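You operate a simulated robot arm through the tools that you are given. There is no shell and no other tool. Be economical: measure what you need, move in short steps, check, and stop when the job is done.

Carry out the task below with a simulated robot arm. There is one attempt and no reset: what you move stays moved.

JOB
Slip the seals over the pegs of their size.
Fine: slide the keeper bar clear first, and back over them at the end.
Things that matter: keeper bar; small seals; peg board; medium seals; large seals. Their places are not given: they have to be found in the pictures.

The check looks at the end state, three seconds after you hand in, the way a careful person would. Anything else that was tipped, shoved, dropped, spilled or broken makes it a failure. Lids that push on must go on centred and level and be pressed home; caps that screw on are set level and turned clockwise until they are tight.

ROBOT AND FRAMES
A 6-joint arm with a two-finger parallel gripper, fixed in place. Base frame: the origin is at the foot of the arm, x ahead of it, y to its left, z up; the work surface is at about z = 850. Units: mm, degrees, N and s.
With the tool pointing down near the work surface it reaches from about 260 to 680 mm from the base axis. Its first joint turns from -66.0 to 66.0 degrees. Payload 2.9 kg.
Tool frame: the origin (TCP) lies between the finger pads and is the grasp point; the fingertips stand 30 mm ahead of it; z points along the fingers, y is the line along which they close. The gripper opens to 110 mm. The fingers are 20 mm wide and 10 mm thick; the gripper's body (48 by 112 mm) begins 55 mm behind the TCP.
Orientation is that of the tool frame in the base frame, as [roll, pitch, yaw] about the fixed x, y, z axes, in that order (R = Rz(yaw) Ry(pitch) Rx(roll)). With the fingers straight down and closing along the base's y, the tool's x points along the base's -x, its y along +y and its z along -z.

CONTROLS
- The arm moves only by the tool send_rows. Its argument "motion" is a list of rows, each a list of 7 numbers: the shift along the base's x, y, z in cm, then the turn, a rotation vector about the base's x, y, z in degrees, then the gripper command, from -1 (shut) to 1 (fully open), values between in proportion. In form: [[dx, dy, dz, wx, wy, wz, jaw], ...]. A call has 1 to 20 rows; each row is the pose to reach, as a shift and turn from the pose commanded when the call began. Each row takes 0.2 s and may step no farther than 50 mm and 8.6 degrees from the row before; otherwise, or with a gripper value out of range, the whole call is refused. A pose out of reach is approached as far as the arm can. The call stops where the force on the tool passes 50 N (or 10 N more than at its start, if that is more) or the arm is blocked; 0.2 s more then pass. The fingers move at their own pace (about 108 mm/s each) and stop on an object; they squeeze with about 38 N. The grip force told is the motor's: it shows also when the fingers shut on nothing. Time passes only in rows, and 0.2 s behind the last, so rows that repeat a pose let the fingers close. The reply holds the time, the measured pose of the TCP, the force on the tool along the base axes, the opening and the grip force, in the units named above and with some noise.
- Cameras (640 x 400 px; columns grow to the right, rows downward): "scene" is fixed at [63.5, 418.7, 1393.7]; the picture's right is [-0.88, -0.48, 0.00], its down [-0.23, 0.41, -0.88] and it looks along [0.42, -0.77, -0.47] (base axes); focal length 323 px, centre (320, 200). "wrist" rides on the gripper at [-36, 0, -57] in the tool frame; the picture's right is [0.00, -1.00, 0.00], its down [0.97, 0.00, -0.24] and it looks along [0.24, 0.00, 0.97] (tool axes); focal length 218 px, centre (320, 200).
- snapshot(camera): a new picture of that camera. The clock stands still meanwhile.
- measure_at(camera, pixels): for up to 12 pixels [column, row] of the newest picture of that camera ("zoom" is the newest enlarged one), the place [x, y, z] in the base frame of the surface seen there, good to about 2 mm. The clock stands still meanwhile.
- enlarge(camera, box): a new picture of the part [left, top, right, bottom] of that camera's present view, enlarged. The clock stands still meanwhile.
- finish_job(): hands the job in; it is judged then, once.

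Go step by step. Measure first, check grasps and placings, and put right what went wrong. The budget is 80 turns and 54 pictures, counting those below and the enlarged ones. Unless the task says otherwise, let go and move clear before handing in, and close with one line.

The tools are called by a JSON object that holds its "op" and its "data". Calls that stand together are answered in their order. send_rows: Moves the arm, as the interface text tells. Its arguments: {"type":"object","properties":{"motion":{"type":"array","items":{"type":"array","items":{"type":"number"}}}},"required":["motion"]} The other tools are called the same way: snapshot (camera) takes a picture; measure_at (camera, pixels) gives the place of the surface under pixels of a picture; enlarge (camera, box) takes an enlarged picture of a part of a camera's view; finish_job () hands the job in.

At the start:

```text
time_s: 0.0
eef_pos: [343.8, -150.7, 1175.6]
ee_rot: [180.0, 0.0, -180.0]
ft_force: [-0.3, 1.1, -0.2]
finger_gap: 109.8
grip_force: 0.0
```

scene: 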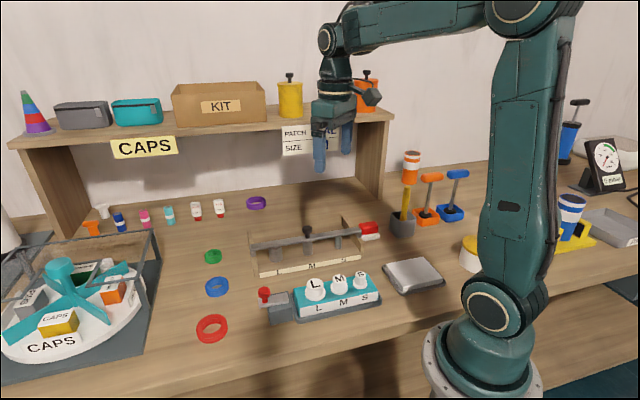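
wrist: 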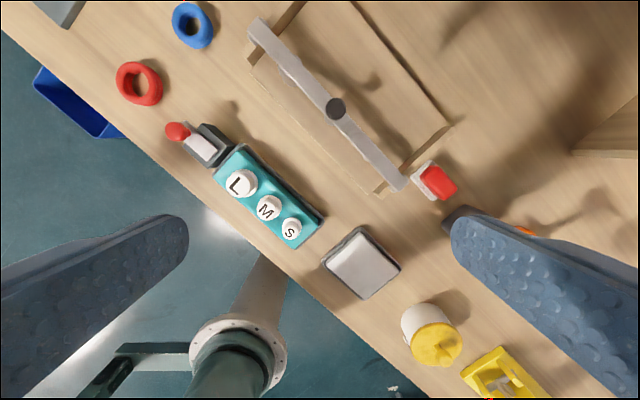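

The scene shows the pegs L/M/S near (315-365,285), rings at (212,328) red, (217,287) blue, (213,256) green, (256,202) purple, and a keeper bar across a tray at (305,240). I'll enlarge both areas first.

{"op": "enlarge", "data": {"camera": "scene", "box": [180, 190, 400, 345]}}

{"op": "enlarge", "data": {"camera": "wrist", "box": [100, 0, 480, 260]}}

```text
2.58 times, centred on (290, 268) of scene
```

zoom: 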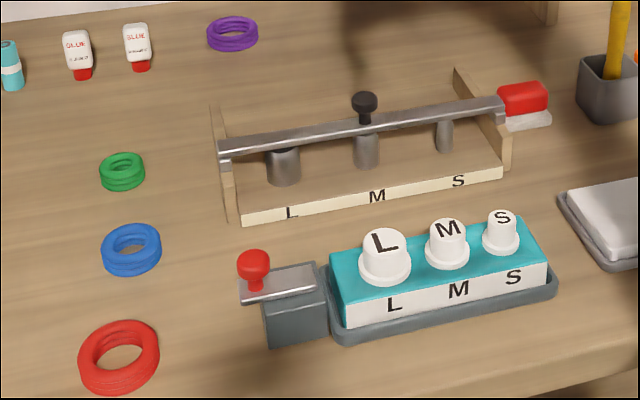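

```text
1.54 times, centred on (290, 130) of wrist
```

zoom: 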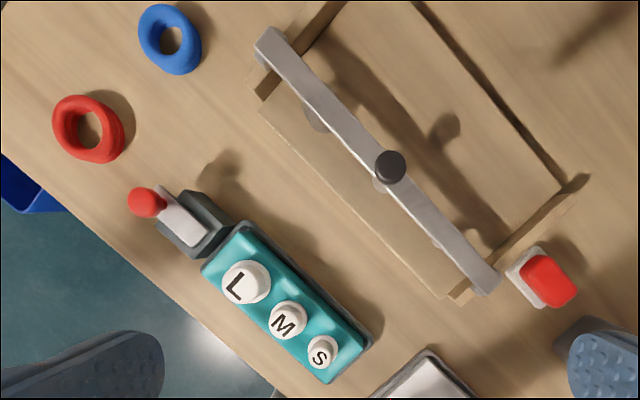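

The real peg board seems to be the wooden tray with grey pegs L, M, S beneath the grey bar with a black knob. I'll measure points on it and zoom in on the seals.

{"op": "enlarge", "data": {"camera": "scene", "box": [235, 205, 375, 290]}}

{"op": "measure_at", "data": {"camera": "zoom", "pixels": [[40, 250], [320, 190], [600, 155], [320, 125], [330, 250], [170, 285], [520, 220], [170, 350], [60, 350], [590, 110], [60, 170], [500, 60]]}}

{"op": "enlarge", "data": {"camera": "scene", "box": [185, 240, 285, 350]}}

```text
4.57 times, centred on (305, 248) of scene
```

zoom: 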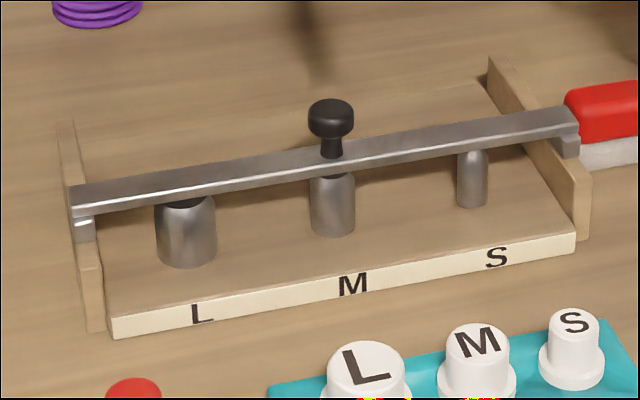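

```text
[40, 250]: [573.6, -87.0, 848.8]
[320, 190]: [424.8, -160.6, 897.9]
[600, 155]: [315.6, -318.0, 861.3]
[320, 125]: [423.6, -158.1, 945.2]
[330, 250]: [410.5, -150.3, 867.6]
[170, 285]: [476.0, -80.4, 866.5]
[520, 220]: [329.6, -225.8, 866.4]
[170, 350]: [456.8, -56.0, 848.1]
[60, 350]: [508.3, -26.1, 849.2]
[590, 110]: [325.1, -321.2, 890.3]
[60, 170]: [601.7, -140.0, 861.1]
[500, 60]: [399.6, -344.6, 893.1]
```

```text
3.64 times, centred on (235, 295) of scene
```

zoom: 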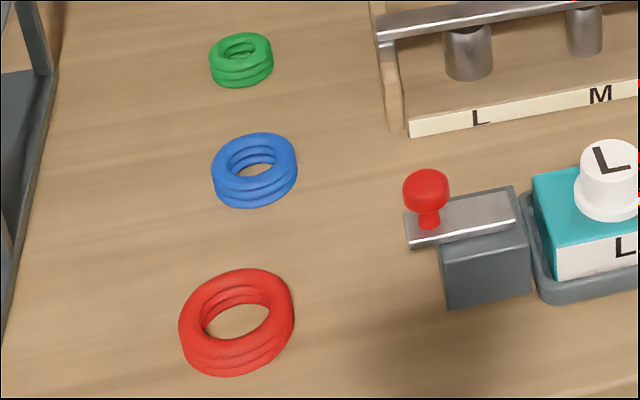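

The seals are stacks of rings. I'll measure their extents in this zoom.

{"op": "measure_at", "data": {"camera": "zoom", "pixels": [[181, 325], [293, 310], [236, 278], [236, 345], [213, 167], [296, 165], [255, 140], [255, 185], [210, 55], [273, 55], [240, 38], [240, 66]]}}

{"op": "send_rows", "data": {"motion": [[2, -1, -2, 0, 0, -8, 1], [4, -2, -3, 0, 0, -16, 1], [6, -3, -4, 0, 0, -24, 1], [8, -4, -5, 0, 0, -32, 1], [9, -5, -5, 0, 0, -40, 1], [9, -5, -5, 0, 0, -45, 1]]}}

{"op": "snapshot", "data": {"camera": "wrist"}}

```text
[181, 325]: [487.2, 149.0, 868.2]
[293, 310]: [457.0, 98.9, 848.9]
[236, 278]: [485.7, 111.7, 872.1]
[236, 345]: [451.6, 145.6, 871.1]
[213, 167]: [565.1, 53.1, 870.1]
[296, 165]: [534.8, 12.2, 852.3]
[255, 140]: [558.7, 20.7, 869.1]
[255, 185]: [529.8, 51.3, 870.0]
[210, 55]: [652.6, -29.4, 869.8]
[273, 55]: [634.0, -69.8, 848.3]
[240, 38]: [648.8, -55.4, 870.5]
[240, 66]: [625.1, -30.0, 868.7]
```

```text
time_s: 1.4
eef_pos: [433.2, -201.1, 1124.4]
ee_rot: [-179.9, 0.0, 134.9]
ft_force: [0.6, 0.6, -0.5]
finger_gap: 109.9
grip_force: 0.0
```

```text
47 pictures are left
```

wrist: 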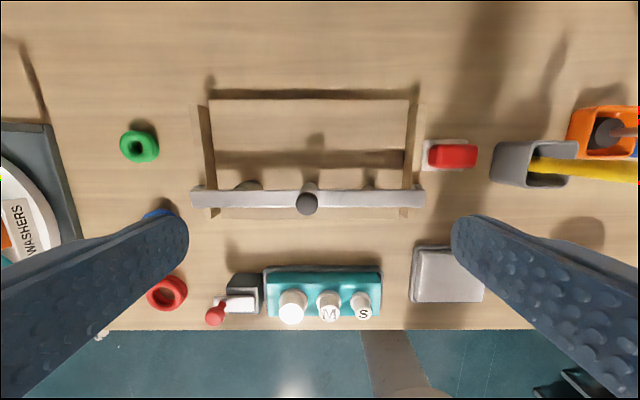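

The board is now square in the wrist picture: bar at row 198, rails at columns 208 and 410 running back to row 90. I'll enlarge and measure.

{"op": "enlarge", "data": {"camera": "wrist", "box": [180, 75, 440, 235]}}

{"op": "measure_at", "data": {"camera": "zoom", "pixels": [[35, 300], [310, 318], [590, 300], [150, 280], [150, 305], [60, 110], [75, 40], [580, 40], [570, 150], [70, 345], [70, 335], [320, 100]]}}

```text
2.46 times, centred on (310, 155) of wrist
```

zoom: 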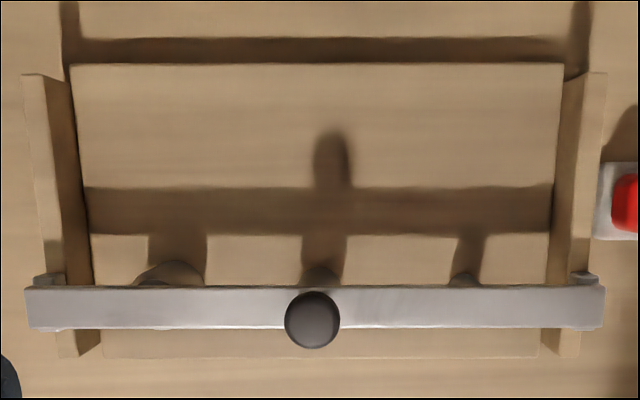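

```text
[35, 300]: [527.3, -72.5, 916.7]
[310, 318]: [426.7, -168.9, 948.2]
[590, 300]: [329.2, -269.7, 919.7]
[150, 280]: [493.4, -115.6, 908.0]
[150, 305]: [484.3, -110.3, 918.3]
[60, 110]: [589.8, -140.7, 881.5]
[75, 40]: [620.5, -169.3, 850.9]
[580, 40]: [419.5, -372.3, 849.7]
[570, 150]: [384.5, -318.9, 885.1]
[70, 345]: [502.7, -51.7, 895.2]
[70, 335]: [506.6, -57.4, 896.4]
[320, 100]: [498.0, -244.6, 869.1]
```

The knob centres near (428, -170), top z≈948; bar top is 918 at v≈424, with rails free behind it. I'll descend above the knob with half-open jaws, keeping fingertips just over the bar.

{"op": "send_rows", "data": {"motion": [[-0.3, 1.5, -4, 0, 0, 0, 0.3], [-0.58, 3.04, -8, 0, 0, 0, 0], [-0.58, 3.04, -12, 0, 0, 0, 0], [-0.58, 3.04, -15, 0, 0, 0, 0], [-0.58, 3.04, -17, 0, 0, 0, 0], [-0.58, 3.04, -17.3, 0, 0, 0, 0]]}}

{"op": "snapshot", "data": {"camera": "wrist"}}

{"op": "enlarge", "data": {"camera": "scene", "box": [235, 190, 395, 290]}}

```text
time_s: 2.8
eef_pos: [426.3, -170.8, 951.1]
ee_rot: [180.0, 0.0, 134.9]
ft_force: [-0.2, -0.5, 1.0]
finger_gap: 54.9
grip_force: 0.0
```

```text
45 pictures are left
```

wrist: 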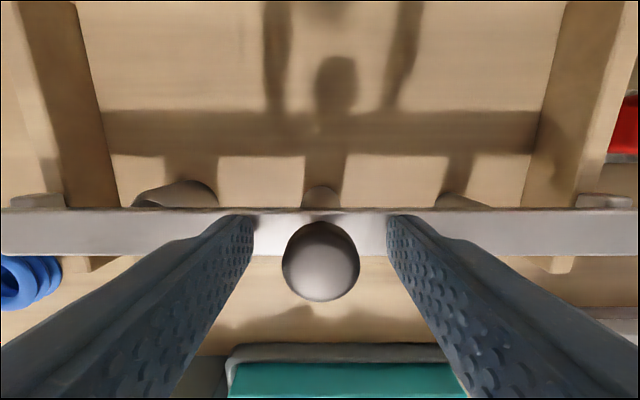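

```text
4.00 times, centred on (315, 240) of scene
```

zoom: 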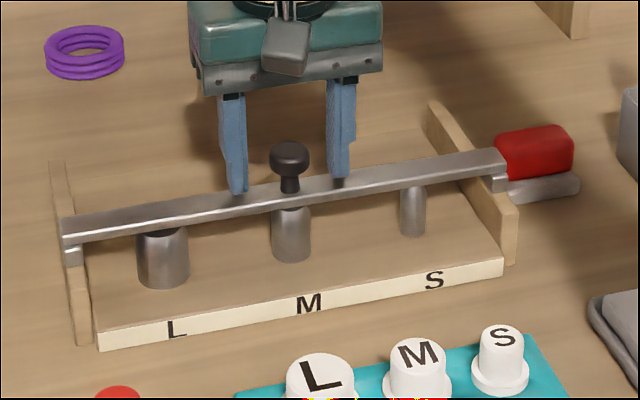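

Fingers straddle the knob with tips just above the bar (knob at (320,262)). Close and begin sliding back a little.

{"op": "send_rows", "data": {"motion": [[0, 0, 0, 0, 0, 0, -1], [0, 0, 0, 0, 0, 0, -1], [0, 0, 0, 0, 0, 0, -1], [0.5, -0.5, 0, 0, 0, 0, -1], [1.0, -1.0, 0, 0, 0, 0, -1], [1.5, -1.5, 0, 0, 0, 0, -1]]}}

{"op": "snapshot", "data": {"camera": "wrist"}}

{"op": "enlarge", "data": {"camera": "scene", "box": [235, 190, 395, 290]}}

```text
time_s: 4.2
eef_pos: [441.3, -187.3, 951.9]
ee_rot: [-179.9, -0.1, 134.8]
ft_force: [-13.8, -12.2, 3.7]
finger_gap: 25.1
grip_force: 45.2
```

```text
43 pictures are left
```

wrist: 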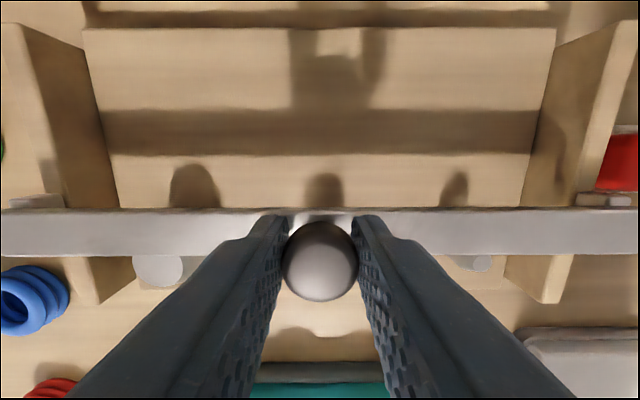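

```text
4.00 times, centred on (315, 240) of scene
```

zoom: 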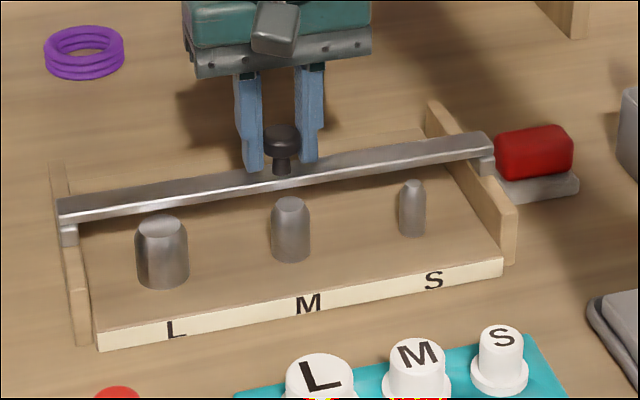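

The bar slides and the pegs are now open; there's a ~18 N side force so I'll ease it by shifting ~1.5 mm. First check that the red item at (615,160) doesn't stand in the bar end's way.

{"op": "measure_at", "data": {"camera": "wrist", "pixels": [[600, 182], [618, 130], [618, 165], [630, 201], [580, 200], [635, 220], [45, 201], [15, 201], [10, 220], [590, 80], [25, 40], [620, 40]]}}

{"op": "measure_at", "data": {"camera": "zoom", "pixels": [[480, 148], [487, 170], [500, 150], [510, 180], [570, 185], [162, 222], [291, 202], [412, 183], [163, 250], [291, 235], [412, 215], [80, 50]]}}

```text
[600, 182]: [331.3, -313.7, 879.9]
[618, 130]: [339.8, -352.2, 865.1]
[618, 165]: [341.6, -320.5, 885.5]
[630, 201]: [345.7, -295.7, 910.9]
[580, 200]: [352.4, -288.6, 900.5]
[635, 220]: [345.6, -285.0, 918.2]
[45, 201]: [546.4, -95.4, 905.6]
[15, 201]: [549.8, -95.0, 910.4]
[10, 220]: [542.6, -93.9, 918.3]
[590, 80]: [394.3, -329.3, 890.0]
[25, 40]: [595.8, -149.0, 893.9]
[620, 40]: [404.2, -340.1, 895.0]
```

```text
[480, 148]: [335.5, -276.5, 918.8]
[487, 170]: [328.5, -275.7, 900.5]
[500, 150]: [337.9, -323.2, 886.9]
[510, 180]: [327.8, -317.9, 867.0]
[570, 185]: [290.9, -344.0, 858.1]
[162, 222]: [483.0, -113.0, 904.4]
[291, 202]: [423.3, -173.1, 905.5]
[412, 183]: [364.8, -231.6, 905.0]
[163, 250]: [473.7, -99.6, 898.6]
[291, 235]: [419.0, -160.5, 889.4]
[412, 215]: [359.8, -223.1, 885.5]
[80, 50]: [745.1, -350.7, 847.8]
```

Clearance is fine (red at u≥-15, bar end u≈-40). Continue sliding back about 67 mm more.

{"op": "send_rows", "data": {"motion": [[-0.1, -0.1, 0, 0, 0, 0, -1], [0.4, -0.6, 0, 0, 0, 0, -1], [0.9, -1.1, 0, 0, 0, 0, -1], [1.4, -1.6, 0, 0, 0, 0, -1], [1.9, -2.1, 0, 0, 0, 0, -1], [2.4, -2.6, 0, 0, 0, 0, -1], [2.9, -3.1, 0, 0, 0, 0, -1], [3.4, -3.6, 0, 0, 0, 0, -1], [3.9, -4.1, 0, 0, 0, 0, -1], [4.4, -4.6, 0, 0, 0, 0, -1]]}}

{"op": "snapshot", "data": {"camera": "wrist"}}

{"op": "enlarge", "data": {"camera": "scene", "box": [235, 190, 395, 290]}}

```text
time_s: 6.4
eef_pos: [487.6, -232.1, 951.4]
ee_rot: [-179.9, -0.1, 134.9]
ft_force: [-14.4, -13.3, -6.9]
finger_gap: 24.9
grip_force: 44.8
```

```text
41 pictures are left
```

wrist: 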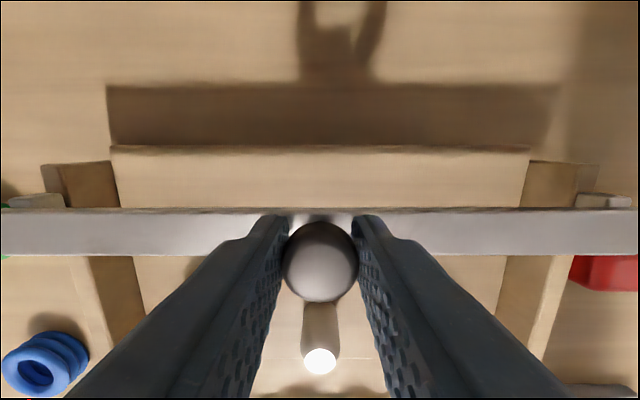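

```text
4.00 times, centred on (315, 240) of scene
```

zoom: 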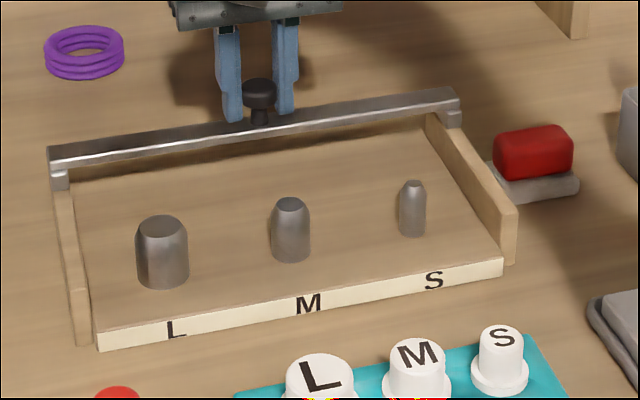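

The bar is at v≈509, well clear (87 mm) of pegs, still on its rails. Release the knob, rise, and move over the seals to view them.

{"op": "send_rows", "data": {"motion": [[0, 0, 0, 0, 0, 0, -0.2], [0, 0, 0, 0, 0, 0, -0.1], [0, 0, 2, 0, 0, 0, 0], [0, 0, 5, 0, 0, 0, 0.3], [0, 3, 9, 0, 0, 8, 0.5], [0, 7, 12, 0, 0, 16, 0.5], [0, 11, 12, 0, 0, 24, 0.5], [0, 15, 12, 0, 0, 32, 0.5], [0, 19, 12, 0, 0, 40, 0.5], [0, 23, 12, 0, 0, 45, 0.5], [0, 26, 12, 0, 0, 45, 0.5]]}}

{"op": "snapshot", "data": {"camera": "wrist"}}

{"op": "enlarge", "data": {"camera": "scene", "box": [235, 190, 395, 290]}}

```text
time_s: 8.8
eef_pos: [488.5, 28.2, 1071.1]
ee_rot: [-180.0, 0.0, -179.9]
ft_force: [-0.5, -0.2, -0.3]
finger_gap: 82.4
grip_force: 0.1
```

```text
39 pictures are left
```

wrist: 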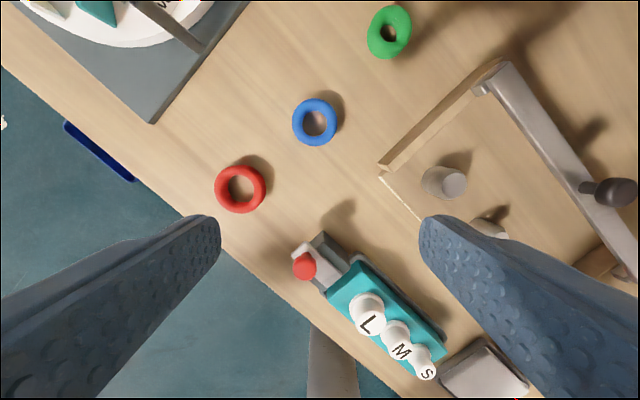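

```text
4.00 times, centred on (315, 240) of scene
```

zoom: 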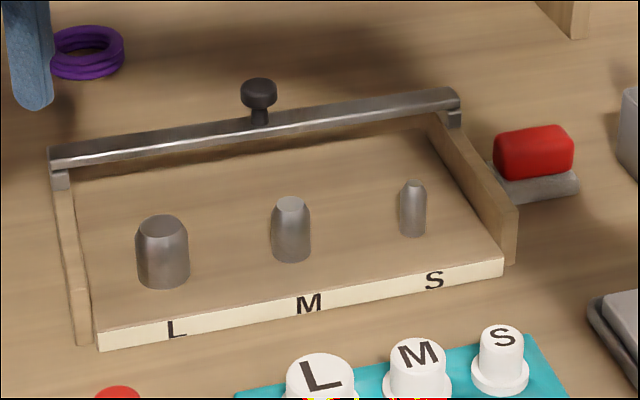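

The bar is resting stably. Zoom on the red, blue, green rings and peg L and measure.

{"op": "enlarge", "data": {"camera": "wrist", "box": [200, 80, 360, 220]}}

{"op": "measure_at", "data": {"camera": "wrist", "pixels": [[240, 173], [240, 207], [223, 190], [260, 190], [314, 104], [314, 138], [297, 121], [331, 121], [388, 16], [388, 50], [373, 32], [404, 32]]}}

```text
2.86 times, centred on (280, 150) of wrist
```

zoom: 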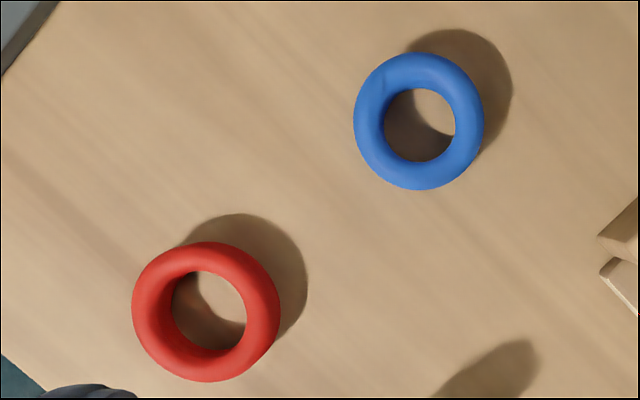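

```text
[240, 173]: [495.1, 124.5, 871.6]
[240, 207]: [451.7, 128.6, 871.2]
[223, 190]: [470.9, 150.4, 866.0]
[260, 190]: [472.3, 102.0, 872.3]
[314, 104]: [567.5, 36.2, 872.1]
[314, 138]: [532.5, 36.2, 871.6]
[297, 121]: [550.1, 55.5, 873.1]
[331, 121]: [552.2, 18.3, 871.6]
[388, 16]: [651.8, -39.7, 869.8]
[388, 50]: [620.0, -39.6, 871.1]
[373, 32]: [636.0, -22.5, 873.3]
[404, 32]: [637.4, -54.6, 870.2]
```

Red centre ≈(472,127), blue ≈(550,37), green ≈(636,-39), tops z≈872. Hover over red with opened jaws and refine.

{"op": "send_rows", "data": {"motion": [[-0.8, 4, -2, 0, 0, 0, 0.6], [-1.65, 8, -5, 0, 0, 0, 0.6], [-1.65, 9.88, -9, 0, 0, 0, 0.6], [-1.65, 9.88, -12, 0, 0, 0, 0.6], [-1.65, 9.88, -12, 0, 0, 0, 0.6]]}}

{"op": "snapshot", "data": {"camera": "wrist"}}

```text
refused: row 2 steps farther than a row can; nothing moved
```

```text
36 pictures are left
```

wrist: 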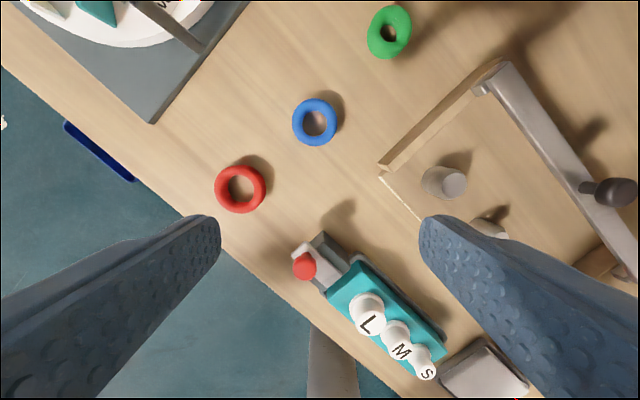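

A row step was too long and nothing moved; I'll use smaller steps.

{"op": "send_rows", "data": {"motion": [[-0.8, 3.5, -2, 0, 0, 0, 0.6], [-1.65, 7, -4, 0, 0, 0, 0.6], [-1.65, 9.88, -7, 0, 0, 0, 0.6], [-1.65, 9.88, -11, 0, 0, 0, 0.6], [-1.65, 9.88, -12, 0, 0, 0, 0.6]]}}

{"op": "snapshot", "data": {"camera": "wrist"}}

```text
time_s: 10.0
eef_pos: [472.1, 128.5, 949.7]
ee_rot: [-180.0, 0.0, 180.0]
ft_force: [-0.3, -0.6, -1.0]
finger_gap: 87.8
grip_force: 0.0
```

```text
35 pictures are left
```

wrist: 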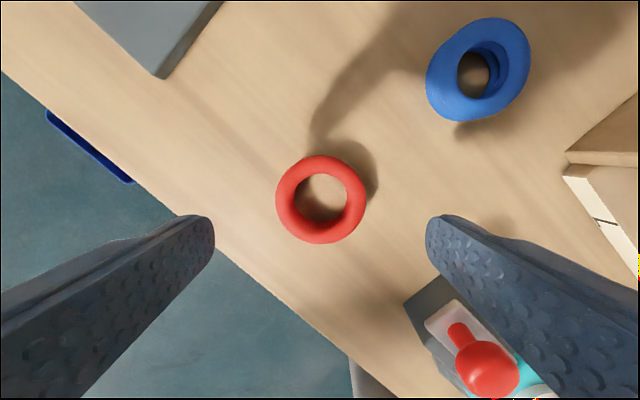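

Red centre lies at pixel (321,199) → (474,128), OD ≈60. Check the clearance between the right finger and the grey device near (425,295).

{"op": "measure_at", "data": {"camera": "wrist", "pixels": [[420, 290], [408, 305], [436, 278], [452, 335], [440, 318], [345, 199], [297, 199], [320, 176], [320, 224], [475, 70]]}}

```text
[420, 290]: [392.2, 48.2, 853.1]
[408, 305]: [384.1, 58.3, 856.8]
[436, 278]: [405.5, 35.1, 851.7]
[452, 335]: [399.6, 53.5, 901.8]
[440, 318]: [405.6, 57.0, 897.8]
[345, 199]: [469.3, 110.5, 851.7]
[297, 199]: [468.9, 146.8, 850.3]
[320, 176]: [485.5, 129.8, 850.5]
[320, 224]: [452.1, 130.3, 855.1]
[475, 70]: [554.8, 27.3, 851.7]
```

Clear. Descend around red and grip.

{"op": "send_rows", "data": {"motion": [[0.2, -0.07, -3, 0, 0, 0, 0.45], [0.2, -0.07, -5.5, 0, 0, 0, 0.45], [0.2, -0.07, -6.7, 0, 0, 0, 0.45], [0.2, -0.07, -6.7, 0, 0, 0, -1], [0.2, -0.07, -6.7, 0, 0, 0, -1], [0.2, -0.07, -6.7, 0, 0, 0, -1]]}}

{"op": "snapshot", "data": {"camera": "wrist"}}

```text
time_s: 11.4
eef_pos: [473.3, 126.8, 886.1]
ee_rot: [180.0, 0.0, 179.9]
ft_force: [-1.5, 0.6, 0.1]
finger_gap: 56.4
grip_force: 38.0
```

```text
34 pictures are left
```

wrist: 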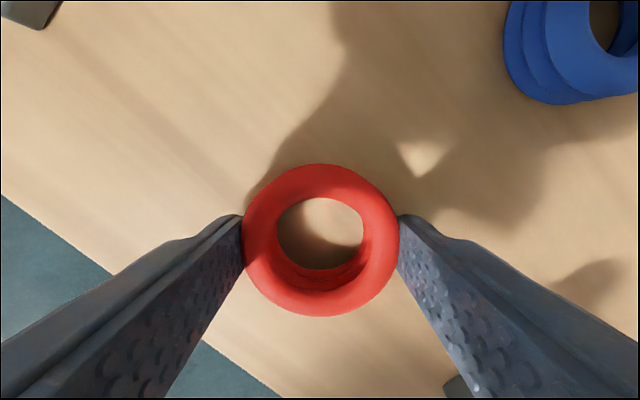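

Red is gripped (gap 56.4). Lift and check that the whole stack comes along.

{"op": "send_rows", "data": {"motion": [[0, 0, 1, 0, 0, 0, -1], [0, 0, 4, 0, 0, 0, -1], [0, 0, 7, 0, 0, 0, -1], [0, 0, 8, 0, 0, 0, -1]]}}

{"op": "snapshot", "data": {"camera": "wrist"}}

{"op": "enlarge", "data": {"camera": "scene", "box": [130, 220, 330, 345]}}

```text
time_s: 12.4
eef_pos: [471.1, 128.4, 966.4]
ee_rot: [180.0, 0.0, 180.0]
ft_force: [-0.6, -0.3, 0.6]
finger_gap: 56.7
grip_force: 38.3
```

```text
33 pictures are left
```

wrist: 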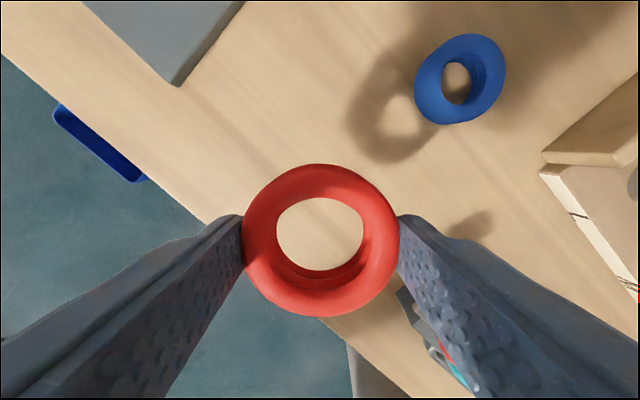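

```text
3.20 times, centred on (230, 282) of scene
```

zoom: 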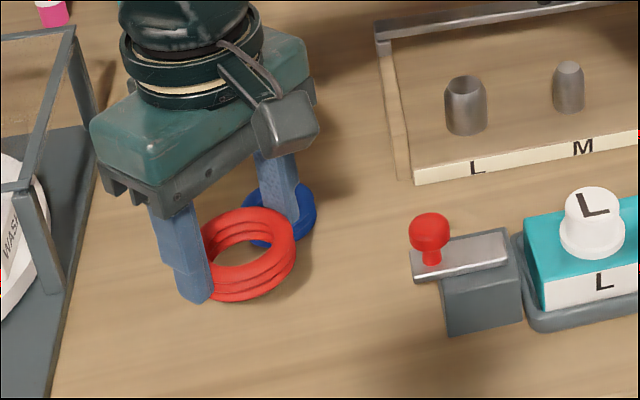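

The whole stack is lifted and centred in the jaws. Carry it to a spot in front of peg L, with the peg visible above the ring in the wrist view.

{"op": "send_rows", "data": {"motion": [[0, 0, 3, 0, 0, 0, -1], [-0.5, -4, 3, 0, 0, 0, -1], [-1, -8, 3, 0, 0, 0, -1], [-1.5, -12, 3, 0, 0, 0, -1], [-2, -16, 3, 0, 0, 0, -1], [-2.5, -20, 3, 0, 0, 0, -1], [-3.1, -24.1, 3, 0, 0, 0, -1], [-3.1, -24.1, 3, 0, 0, 0, -1]]}}

{"op": "snapshot", "data": {"camera": "wrist"}}

{"op": "enlarge", "data": {"camera": "wrist", "box": [240, 50, 480, 200]}}

```text
time_s: 14.2
eef_pos: [440.5, -115.3, 996.2]
ee_rot: [-180.0, 0.0, 179.9]
ft_force: [-0.1, 0.6, 0.2]
finger_gap: 56.8
grip_force: 37.5
```

```text
31 pictures are left
```

wrist: 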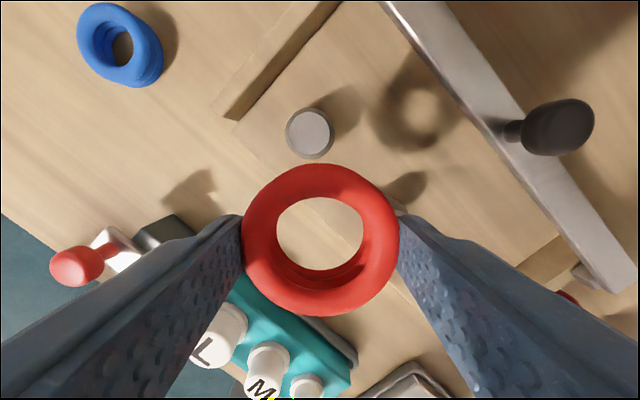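

```text
2.67 times, centred on (360, 125) of wrist
```

zoom: 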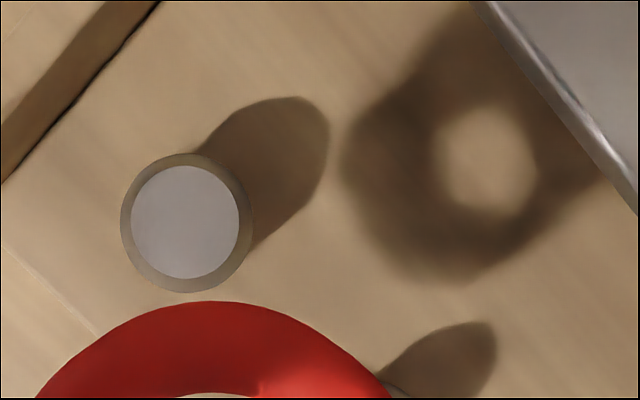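

Peg L's flat top is centred at zoom pixel (185,222). Measure its rim points to fix its centre.

{"op": "measure_at", "data": {"camera": "zoom", "pixels": [[185, 222], [140, 222], [230, 222], [185, 175], [185, 270], [155, 190], [215, 190], [155, 255], [215, 255]]}}

```text
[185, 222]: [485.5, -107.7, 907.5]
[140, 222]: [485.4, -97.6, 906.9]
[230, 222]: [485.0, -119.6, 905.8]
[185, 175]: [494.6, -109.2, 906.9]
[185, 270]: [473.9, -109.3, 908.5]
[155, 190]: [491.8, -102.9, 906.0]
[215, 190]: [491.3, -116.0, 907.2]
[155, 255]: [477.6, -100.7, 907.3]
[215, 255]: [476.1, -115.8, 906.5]
```

Peg L centre is +43.9 mm x, +6.7 mm y from the present pose. Move over it and lower to just above the top, then look through the hole.

{"op": "send_rows", "data": {"motion": [[2.2, 0.35, 0, 0, 0, 0, -1], [4.4, 0.67, 0, 0, 0, 0, -1], [4.4, 0.67, -2, 0, 0, 0, -1], [4.4, 0.67, -4.2, 0, 0, 0, -1], [4.4, 0.67, -4.2, 0, 0, 0, -1]]}}

{"op": "snapshot", "data": {"camera": "wrist"}}

{"op": "enlarge", "data": {"camera": "scene", "box": [220, 190, 380, 290]}}

```text
time_s: 15.4
eef_pos: [487.6, -107.6, 953.5]
ee_rot: [180.0, 0.0, 180.0]
ft_force: [-0.7, 0.7, 0.3]
finger_gap: 56.6
grip_force: 37.8
```

```text
29 pictures are left
```

wrist: 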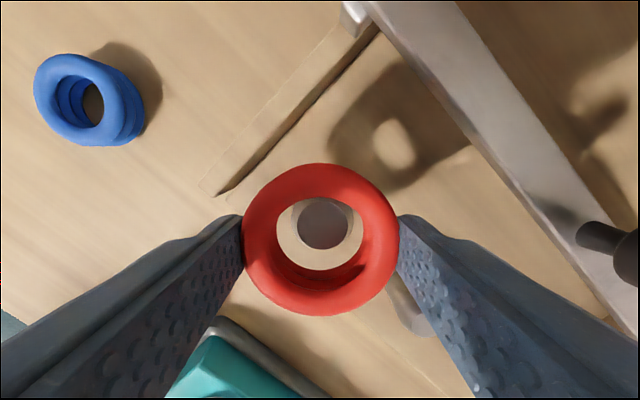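

```text
4.00 times, centred on (300, 240) of scene
```

zoom: 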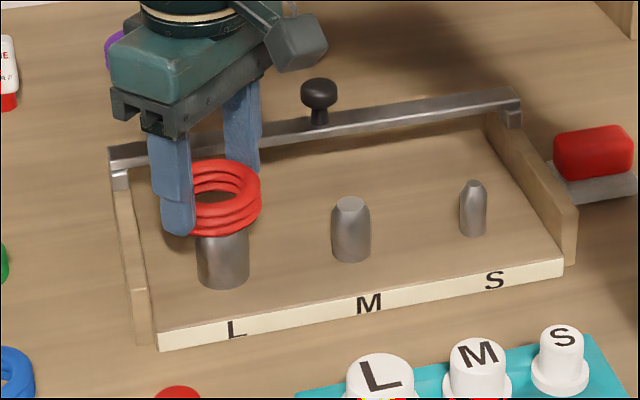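

Looking through the hole, the peg top appears near (324,223), suggesting a ~2 mm offset. Enlarge to refine.

{"op": "enlarge", "data": {"camera": "wrist", "box": [240, 160, 400, 320]}}

```text
2.50 times, centred on (320, 240) of wrist
```

zoom: 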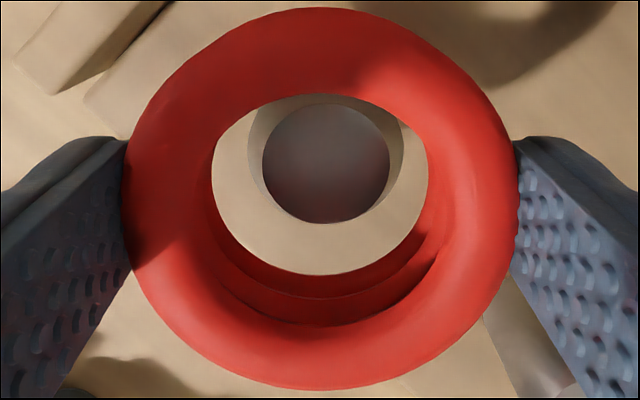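

Refined: the ring must shift about -3 mm x and -1.2 mm y. Correct and lower slowly over the peg.

{"op": "send_rows", "data": {"motion": [[-0.3, -0.12, 0, 0, 0, 0, -1], [-0.3, -0.12, -1, 0, 0, 0, -1], [-0.3, -0.12, -2, 0, 0, 0, -1], [-0.3, -0.12, -3, 0, 0, 0, -1], [-0.3, -0.12, -3.8, 0, 0, 0, -1], [-0.3, -0.12, -4.4, 0, 0, 0, -1], [-0.3, -0.12, -4.7, 0, 0, 0, -1]]}}

{"op": "enlarge", "data": {"camera": "scene", "box": [220, 190, 380, 290]}}

```text
time_s: 17.0
eef_pos: [482.0, -109.3, 905.7]
ee_rot: [-180.0, 0.1, -179.9]
ft_force: [4.0, 2.0, 2.8]
finger_gap: 56.5
grip_force: 38.2
```

```text
4.00 times, centred on (300, 240) of scene
```

zoom: 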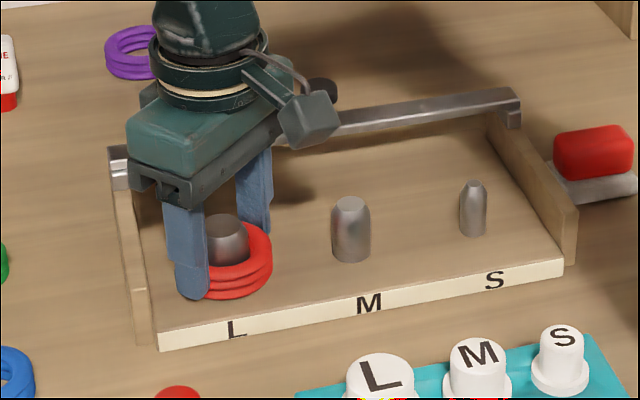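

The red stack is down on peg L. Open slightly, rise, and go over the blue stack.

{"op": "send_rows", "data": {"motion": [[0, 0, -0.1, 0, 0, 0, 0.2], [0, 0, -0.1, 0, 0, 0, 0.2], [0, 0, 2, 0, 0, 0, 0.2], [0, 0, 6, 0, 0, 0, 0.3], [1.5, 3.5, 8, 0, 0, 0, 0.4], [3.2, 7.3, 8, 0, 0, 0, 0.4], [4.9, 11, 8, 0, 0, 0, 0.4], [6.6, 14.6, 6, 0, 0, 0, 0.4], [6.6, 14.6, 5, 0, 0, 0, 0.4]]}}

{"op": "snapshot", "data": {"camera": "wrist"}}

{"op": "enlarge", "data": {"camera": "scene", "box": [220, 190, 380, 290]}}

```text
time_s: 19.0
eef_pos: [548.4, 37.0, 958.9]
ee_rot: [-179.8, -0.1, -180.0]
ft_force: [0.0, 0.0, -0.8]
finger_gap: 77.0
grip_force: 0.0
```

```text
25 pictures are left
```

wrist: 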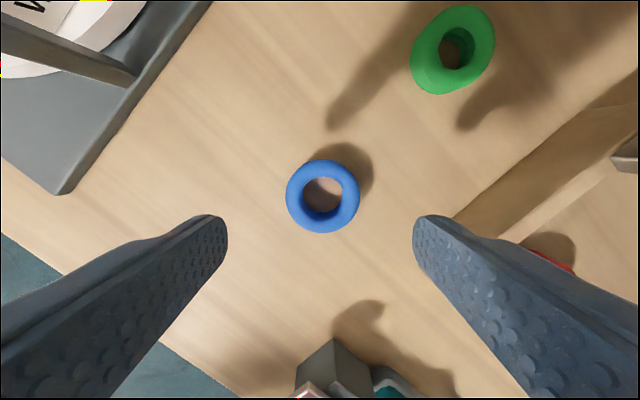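

```text
4.00 times, centred on (300, 240) of scene
```

zoom: 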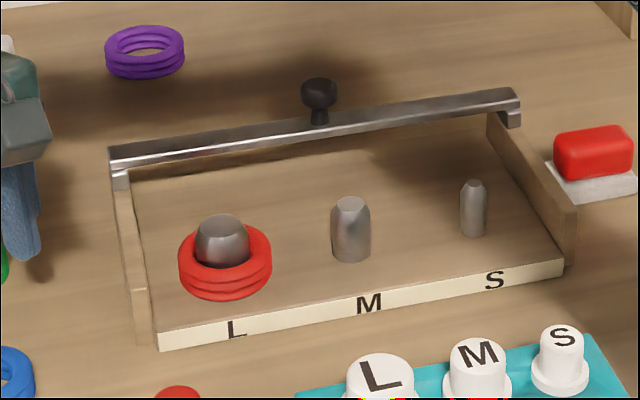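

Red sits flat on L. Blue is centred at pixel (323,196), so shift +2.3 x, -2.1 y, descend and grip, then lift.

{"op": "send_rows", "data": {"motion": [[0.23, -0.21, -3, 0, 0, 0, 0.35], [0.23, -0.21, -6, 0, 0, 0, 0.35], [0.23, -0.21, -7.4, 0, 0, 0, 0.35], [0.23, -0.21, -7.4, 0, 0, 0, -1], [0.23, -0.21, -7.4, 0, 0, 0, -1], [0.23, -0.21, -7.4, 0, 0, 0, -1], [0.23, -0.21, -6, 0, 0, 0, -1], [0.23, -0.21, -2, 0, 0, 0, -1], [0.23, -0.21, 2, 0, 0, 0, -1], [0.23, -0.21, 4, 0, 0, 0, -1]]}}

{"op": "snapshot", "data": {"camera": "wrist"}}

```text
time_s: 21.2
eef_pos: [551.9, 34.3, 995.5]
ee_rot: [180.0, -0.1, -179.9]
ft_force: [-0.8, -0.7, -0.3]
finger_gap: 49.1
grip_force: 37.2
```

```text
23 pictures are left
```

wrist: 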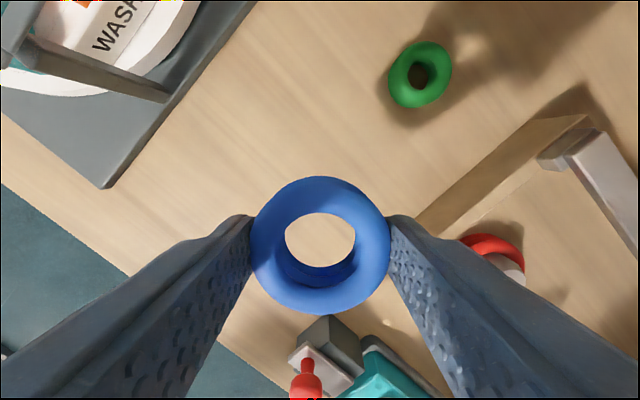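

Blue is held. Carry it in front of peg M for a look at the peg.

{"op": "send_rows", "data": {"motion": [[-2.4, -2.9, 0.3, 0, 0, 0, -1], [-4.9, -5.8, 0.3, 0, 0, 0, -1], [-7.3, -8.7, 0.3, 0, 0, 0, -1], [-9.8, -11.7, 0.3, 0, 0, 0, -1], [-12.2, -14.6, 0.3, 0, 0, 0, -1], [-14.7, -17.5, 0.3, 0, 0, 0, -1], [-17.1, -20.4, 0.3, 0, 0, 0, -1], [-17.1, -20.4, 0.3, 0, 0, 0, -1]]}}

{"op": "enlarge", "data": {"camera": "wrist", "box": [240, 80, 400, 180]}}

{"op": "measure_at", "data": {"camera": "zoom", "pixels": [[320, 200], [300, 200], [340, 200], [320, 220], [320, 180]]}}

```text
time_s: 23.0
eef_pos: [378.8, -166.9, 998.4]
ee_rot: [180.0, 0.0, 180.0]
ft_force: [-0.7, -0.1, -0.7]
finger_gap: 49.0
grip_force: 38.4
```

```text
4.00 times, centred on (320, 130) of wrist
```

zoom: 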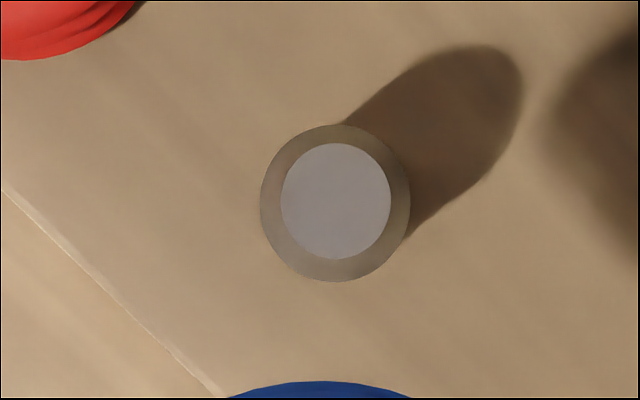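

```text
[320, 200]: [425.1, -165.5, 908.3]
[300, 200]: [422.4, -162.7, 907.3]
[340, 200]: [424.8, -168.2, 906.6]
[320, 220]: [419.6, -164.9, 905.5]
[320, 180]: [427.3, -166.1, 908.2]
```

Peg M is +45.9 x, -2.6 y from here. Move over it, stopping just above for a look through.

{"op": "send_rows", "data": {"motion": [[2.3, -0.1, 0, 0, 0, 0, -1], [4.6, -0.26, 0, 0, 0, 0, -1], [4.6, -0.26, -2, 0, 0, 0, -1], [4.6, -0.26, -4.4, 0, 0, 0, -1], [4.6, -0.26, -4.4, 0, 0, 0, -1]]}}

{"op": "enlarge", "data": {"camera": "wrist", "box": [192, 160, 448, 320]}}

```text
time_s: 24.2
eef_pos: [423.9, -171.4, 956.1]
ee_rot: [-179.9, 0.0, 180.0]
ft_force: [-1.2, -0.9, 0.9]
finger_gap: 49.1
grip_force: 37.5
```

```text
2.50 times, centred on (320, 240) of wrist
```

zoom: 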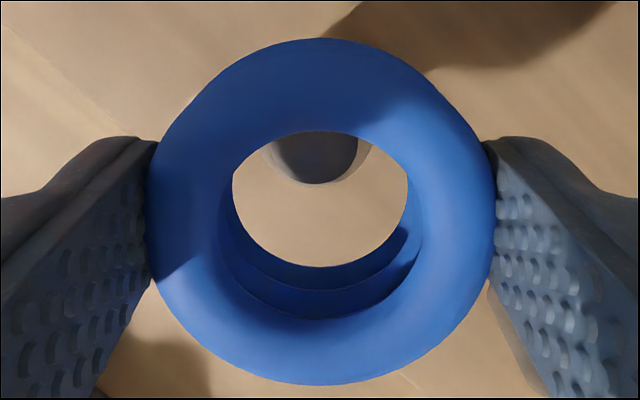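

The ring sits ~1.7 mm toward -x in the jaws; correct by +2.4 mm x, +0.5 mm y, then lower over peg M.

{"op": "send_rows", "data": {"motion": [[0.24, 0.05, 0, 0, 0, 0, -1], [0.24, 0.05, -1, 0, 0, 0, -1], [0.24, 0.05, -2, 0, 0, 0, -1], [0.24, 0.05, -3, 0, 0, 0, -1], [0.24, 0.05, -4, 0, 0, 0, -1], [0.24, 0.05, -4.7, 0, 0, 0, -1], [0.24, 0.05, -5.1, 0, 0, 0, -1]]}}

{"op": "enlarge", "data": {"camera": "scene", "box": [220, 190, 380, 290]}}

```text
time_s: 25.8
eef_pos: [427.0, -170.1, 902.1]
ee_rot: [-180.0, 0.1, 180.0]
ft_force: [-4.3, 5.6, 4.1]
finger_gap: 48.5
grip_force: 38.2
```

```text
4.00 times, centred on (300, 240) of scene
```

zoom: 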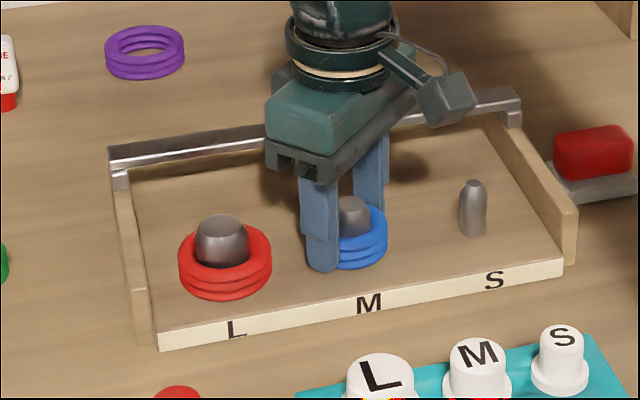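

Blue is seated over M. Release, rise, and go to green.

{"op": "send_rows", "data": {"motion": [[0, 0, 0, 0, 0, 0, 0.13], [0, 0, 0, 0, 0, 0, 0.13], [0, 0, 2, 0, 0, 0, 0.13], [0, 0, 6, 0, 0, 0, 0.2], [0, 0, 10, 0, 0, 0, 0.3], [3, 1.9, 10, 0, 0, 0, 0.3], [6, 3.8, 10, 0, 0, 0, 0.3], [9, 5.7, 10, 0, 0, 0, 0.3], [12, 7.6, 10, 0, 0, 0, 0.3], [15, 9.5, 10, 0, 0, 0, 0.3], [18, 11.4, 10, 0, 0, 0, 0.3], [20.9, 13.1, 8, 0, 0, 0, 0.3], [20.9, 13.1, 5.5, 0, 0, 0, 0.3], [20.9, 13.1, 5.5, 0, 0, 0, 0.3]]}}

{"op": "snapshot", "data": {"camera": "wrist"}}

{"op": "enlarge", "data": {"camera": "scene", "box": [190, 190, 350, 290]}}

```text
time_s: 28.8
eef_pos: [638.7, -40.8, 959.2]
ee_rot: [180.0, 0.0, -180.0]
ft_force: [0.2, -0.1, -0.3]
finger_gap: 71.6
grip_force: 0.0
```

```text
19 pictures are left
```

wrist: 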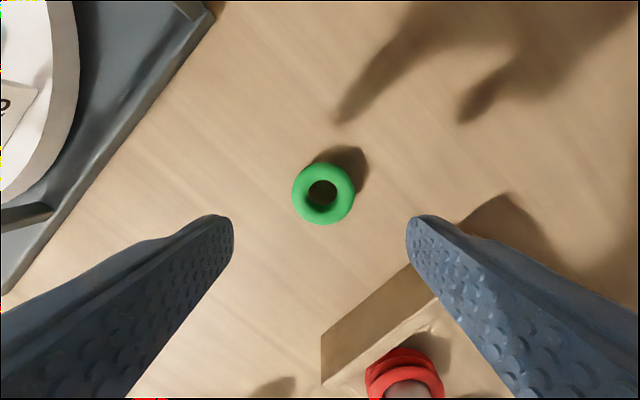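

```text
4.00 times, centred on (270, 240) of scene
```

zoom: 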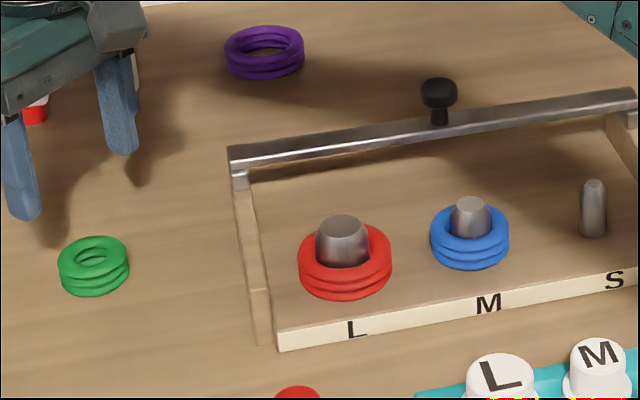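

Both are seated flat. Green centred at (323,193): shift about +2.6 x, -2.4 y, grip and lift.

{"op": "send_rows", "data": {"motion": [[0.26, -0.24, -3, 0, 0, 0, 0.2], [0.26, -0.24, -6, 0, 0, 0, 0.2], [0.26, -0.24, -7.4, 0, 0, 0, 0.2], [0.26, -0.24, -7.4, 0, 0, 0, -1], [0.26, -0.24, -7.4, 0, 0, 0, -1], [0.26, -0.24, -7.4, 0, 0, 0, -1], [0.26, -0.24, -6, 0, 0, 0, -1], [0.26, -0.24, -2, 0, 0, 0, -1], [0.26, -0.24, 2, 0, 0, 0, -1], [0.26, -0.24, 4, 0, 0, 0, -1]]}}

{"op": "snapshot", "data": {"camera": "wrist"}}

```text
time_s: 31.0
eef_pos: [639.4, -41.7, 998.1]
ee_rot: [179.9, 0.0, -180.0]
ft_force: [-0.1, 0.3, -0.8]
finger_gap: 40.9
grip_force: 38.2
```

```text
17 pictures are left
```

wrist: 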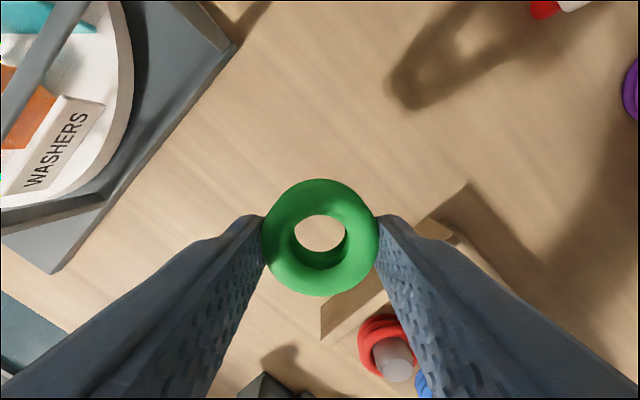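

Green is held. Carry it in front of peg S.

{"op": "send_rows", "data": {"motion": [[-3.22, -1.86, 0.2, 0, 0, 0, -1], [-6.44, -3.72, 0.2, 0, 0, 0, -1], [-9.66, -5.58, 0.2, 0, 0, 0, -1], [-12.88, -7.44, 0.2, 0, 0, 0, -1], [-16.1, -9.3, 0.2, 0, 0, 0, -1], [-19.32, -11.16, 0.2, 0, 0, 0, -1], [-22.54, -13.02, 0.2, 0, 0, 0, -1], [-25.76, -14.88, 0.2, 0, 0, 0, -1], [-28.98, -16.74, 0.2, 0, 0, 0, -1], [-32.2, -18.6, 0.2, 0, 0, 0, -1], [-32.2, -18.6, 0.2, 0, 0, 0, -1]]}}

{"op": "enlarge", "data": {"camera": "wrist", "box": [240, 80, 400, 180]}}

{"op": "measure_at", "data": {"camera": "zoom", "pixels": [[320, 200], [310, 200], [330, 200], [340, 200]]}}

```text
time_s: 33.4
eef_pos: [316.8, -229.9, 1001.1]
ee_rot: [-180.0, 0.0, 179.9]
ft_force: [0.9, 0.3, 0.2]
finger_gap: 41.1
grip_force: 38.5
```

```text
4.00 times, centred on (320, 130) of wrist
```

zoom: 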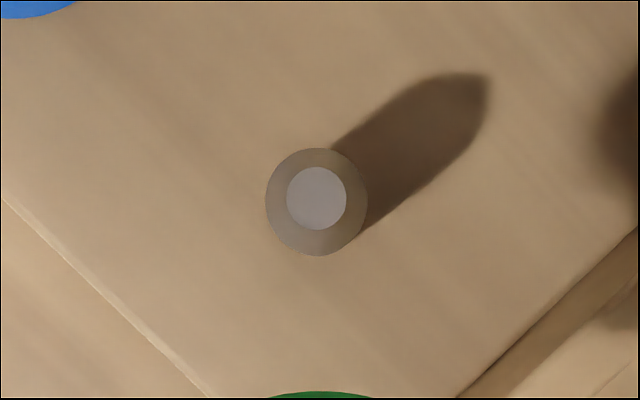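

```text
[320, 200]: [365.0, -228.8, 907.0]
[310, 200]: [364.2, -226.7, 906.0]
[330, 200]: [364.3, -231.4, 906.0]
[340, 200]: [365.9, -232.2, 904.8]
```

Peg S is about +47 x, +0.6 y from here. Move over it and look through.

{"op": "send_rows", "data": {"motion": [[2.3, 0.0, 0, 0, 0, 0, -1], [4.7, 0.06, 0, 0, 0, 0, -1], [4.7, 0.06, -2, 0, 0, 0, -1], [4.7, 0.06, -4.5, 0, 0, 0, -1], [4.7, 0.06, -4.5, 0, 0, 0, -1]]}}

{"op": "enlarge", "data": {"camera": "wrist", "box": [240, 190, 400, 290]}}

```text
time_s: 34.6
eef_pos: [365.8, -227.9, 953.6]
ee_rot: [-180.0, 0.0, 179.9]
ft_force: [0.0, -0.8, 1.1]
finger_gap: 41.2
grip_force: 38.1
```

```text
4.00 times, centred on (320, 240) of wrist
```

zoom: 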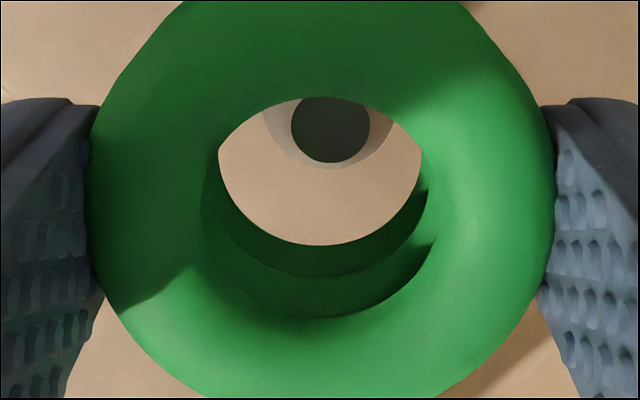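

Shift -2.7 mm x, -1.3 mm y, then lower over peg S.

{"op": "send_rows", "data": {"motion": [[-0.27, -0.13, 0, 0, 0, 0, -1], [-0.27, -0.13, -1, 0, 0, 0, -1], [-0.27, -0.13, -2, 0, 0, 0, -1], [-0.27, -0.13, -3, 0, 0, 0, -1], [-0.27, -0.13, -4, 0, 0, 0, -1], [-0.27, -0.13, -4.6, 0, 0, 0, -1], [-0.27, -0.13, -4.9, 0, 0, 0, -1]]}}

{"op": "enlarge", "data": {"camera": "scene", "box": [235, 190, 395, 290]}}

```text
time_s: 36.2
eef_pos: [362.3, -228.8, 905.5]
ee_rot: [179.9, -0.1, -180.0]
ft_force: [0.0, -0.4, -0.8]
finger_gap: 41.2
grip_force: 38.4
```

```text
4.00 times, centred on (315, 240) of scene
```

zoom: 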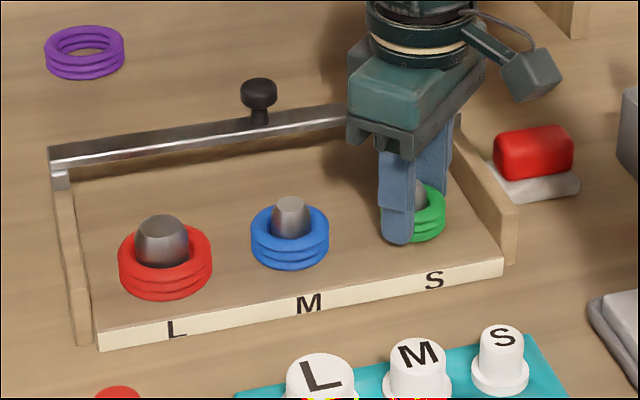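

Green is on S. Release, rise, and move over the bar knob with the -45° turn.

{"op": "send_rows", "data": {"motion": [[0, 0, -0.15, 0, 0, 0, 0], [0, 0, -0.15, 0, 0, 0, 0], [0, 0, 2, 0, 0, 0, 0], [0, 0, 6, 0, 0, 0, 0], [0, 0, 10, 0, 0, 0, 0], [2, 0, 12, 0, 0, -8, 0], [5, 0, 12, 0, 0, -16, 0], [8, 0, 12, 0, 0, -24, 0], [10.5, 0, 12, 0, 0, -32, 0], [12.5, -0.3, 12, 0, 0, -40, 0], [12.5, -0.3, 12, 0, 0, -45, 0], [12.5, -0.3, 12, 0, 0, -45, 0]]}}

{"op": "snapshot", "data": {"camera": "wrist"}}

{"op": "enlarge", "data": {"camera": "scene", "box": [235, 190, 395, 290]}}

```text
time_s: 38.8
eef_pos: [487.9, -231.1, 1025.5]
ee_rot: [-179.9, 0.1, 134.9]
ft_force: [0.6, -1.3, -0.2]
finger_gap: 54.9
grip_force: 0.1
```

```text
13 pictures are left
```

wrist: 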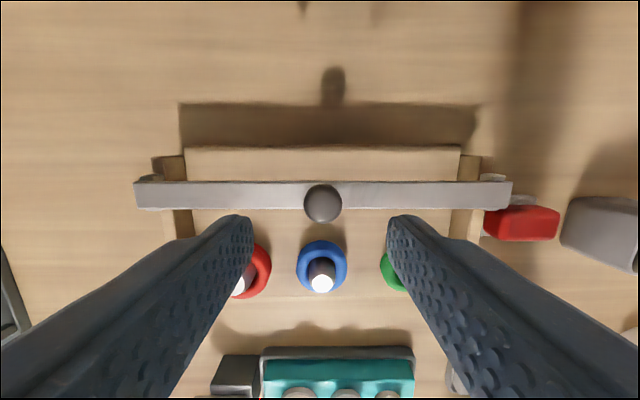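

```text
4.00 times, centred on (315, 240) of scene
```

zoom: 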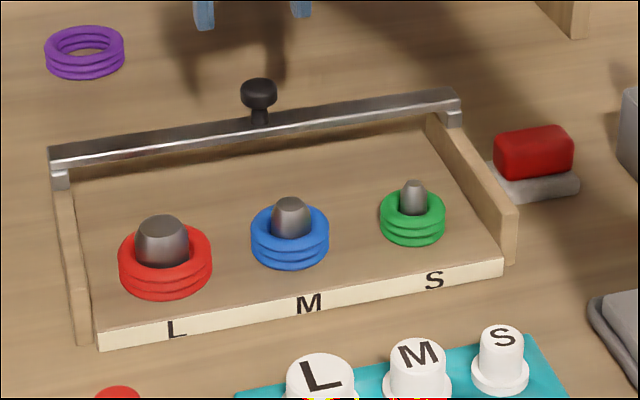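

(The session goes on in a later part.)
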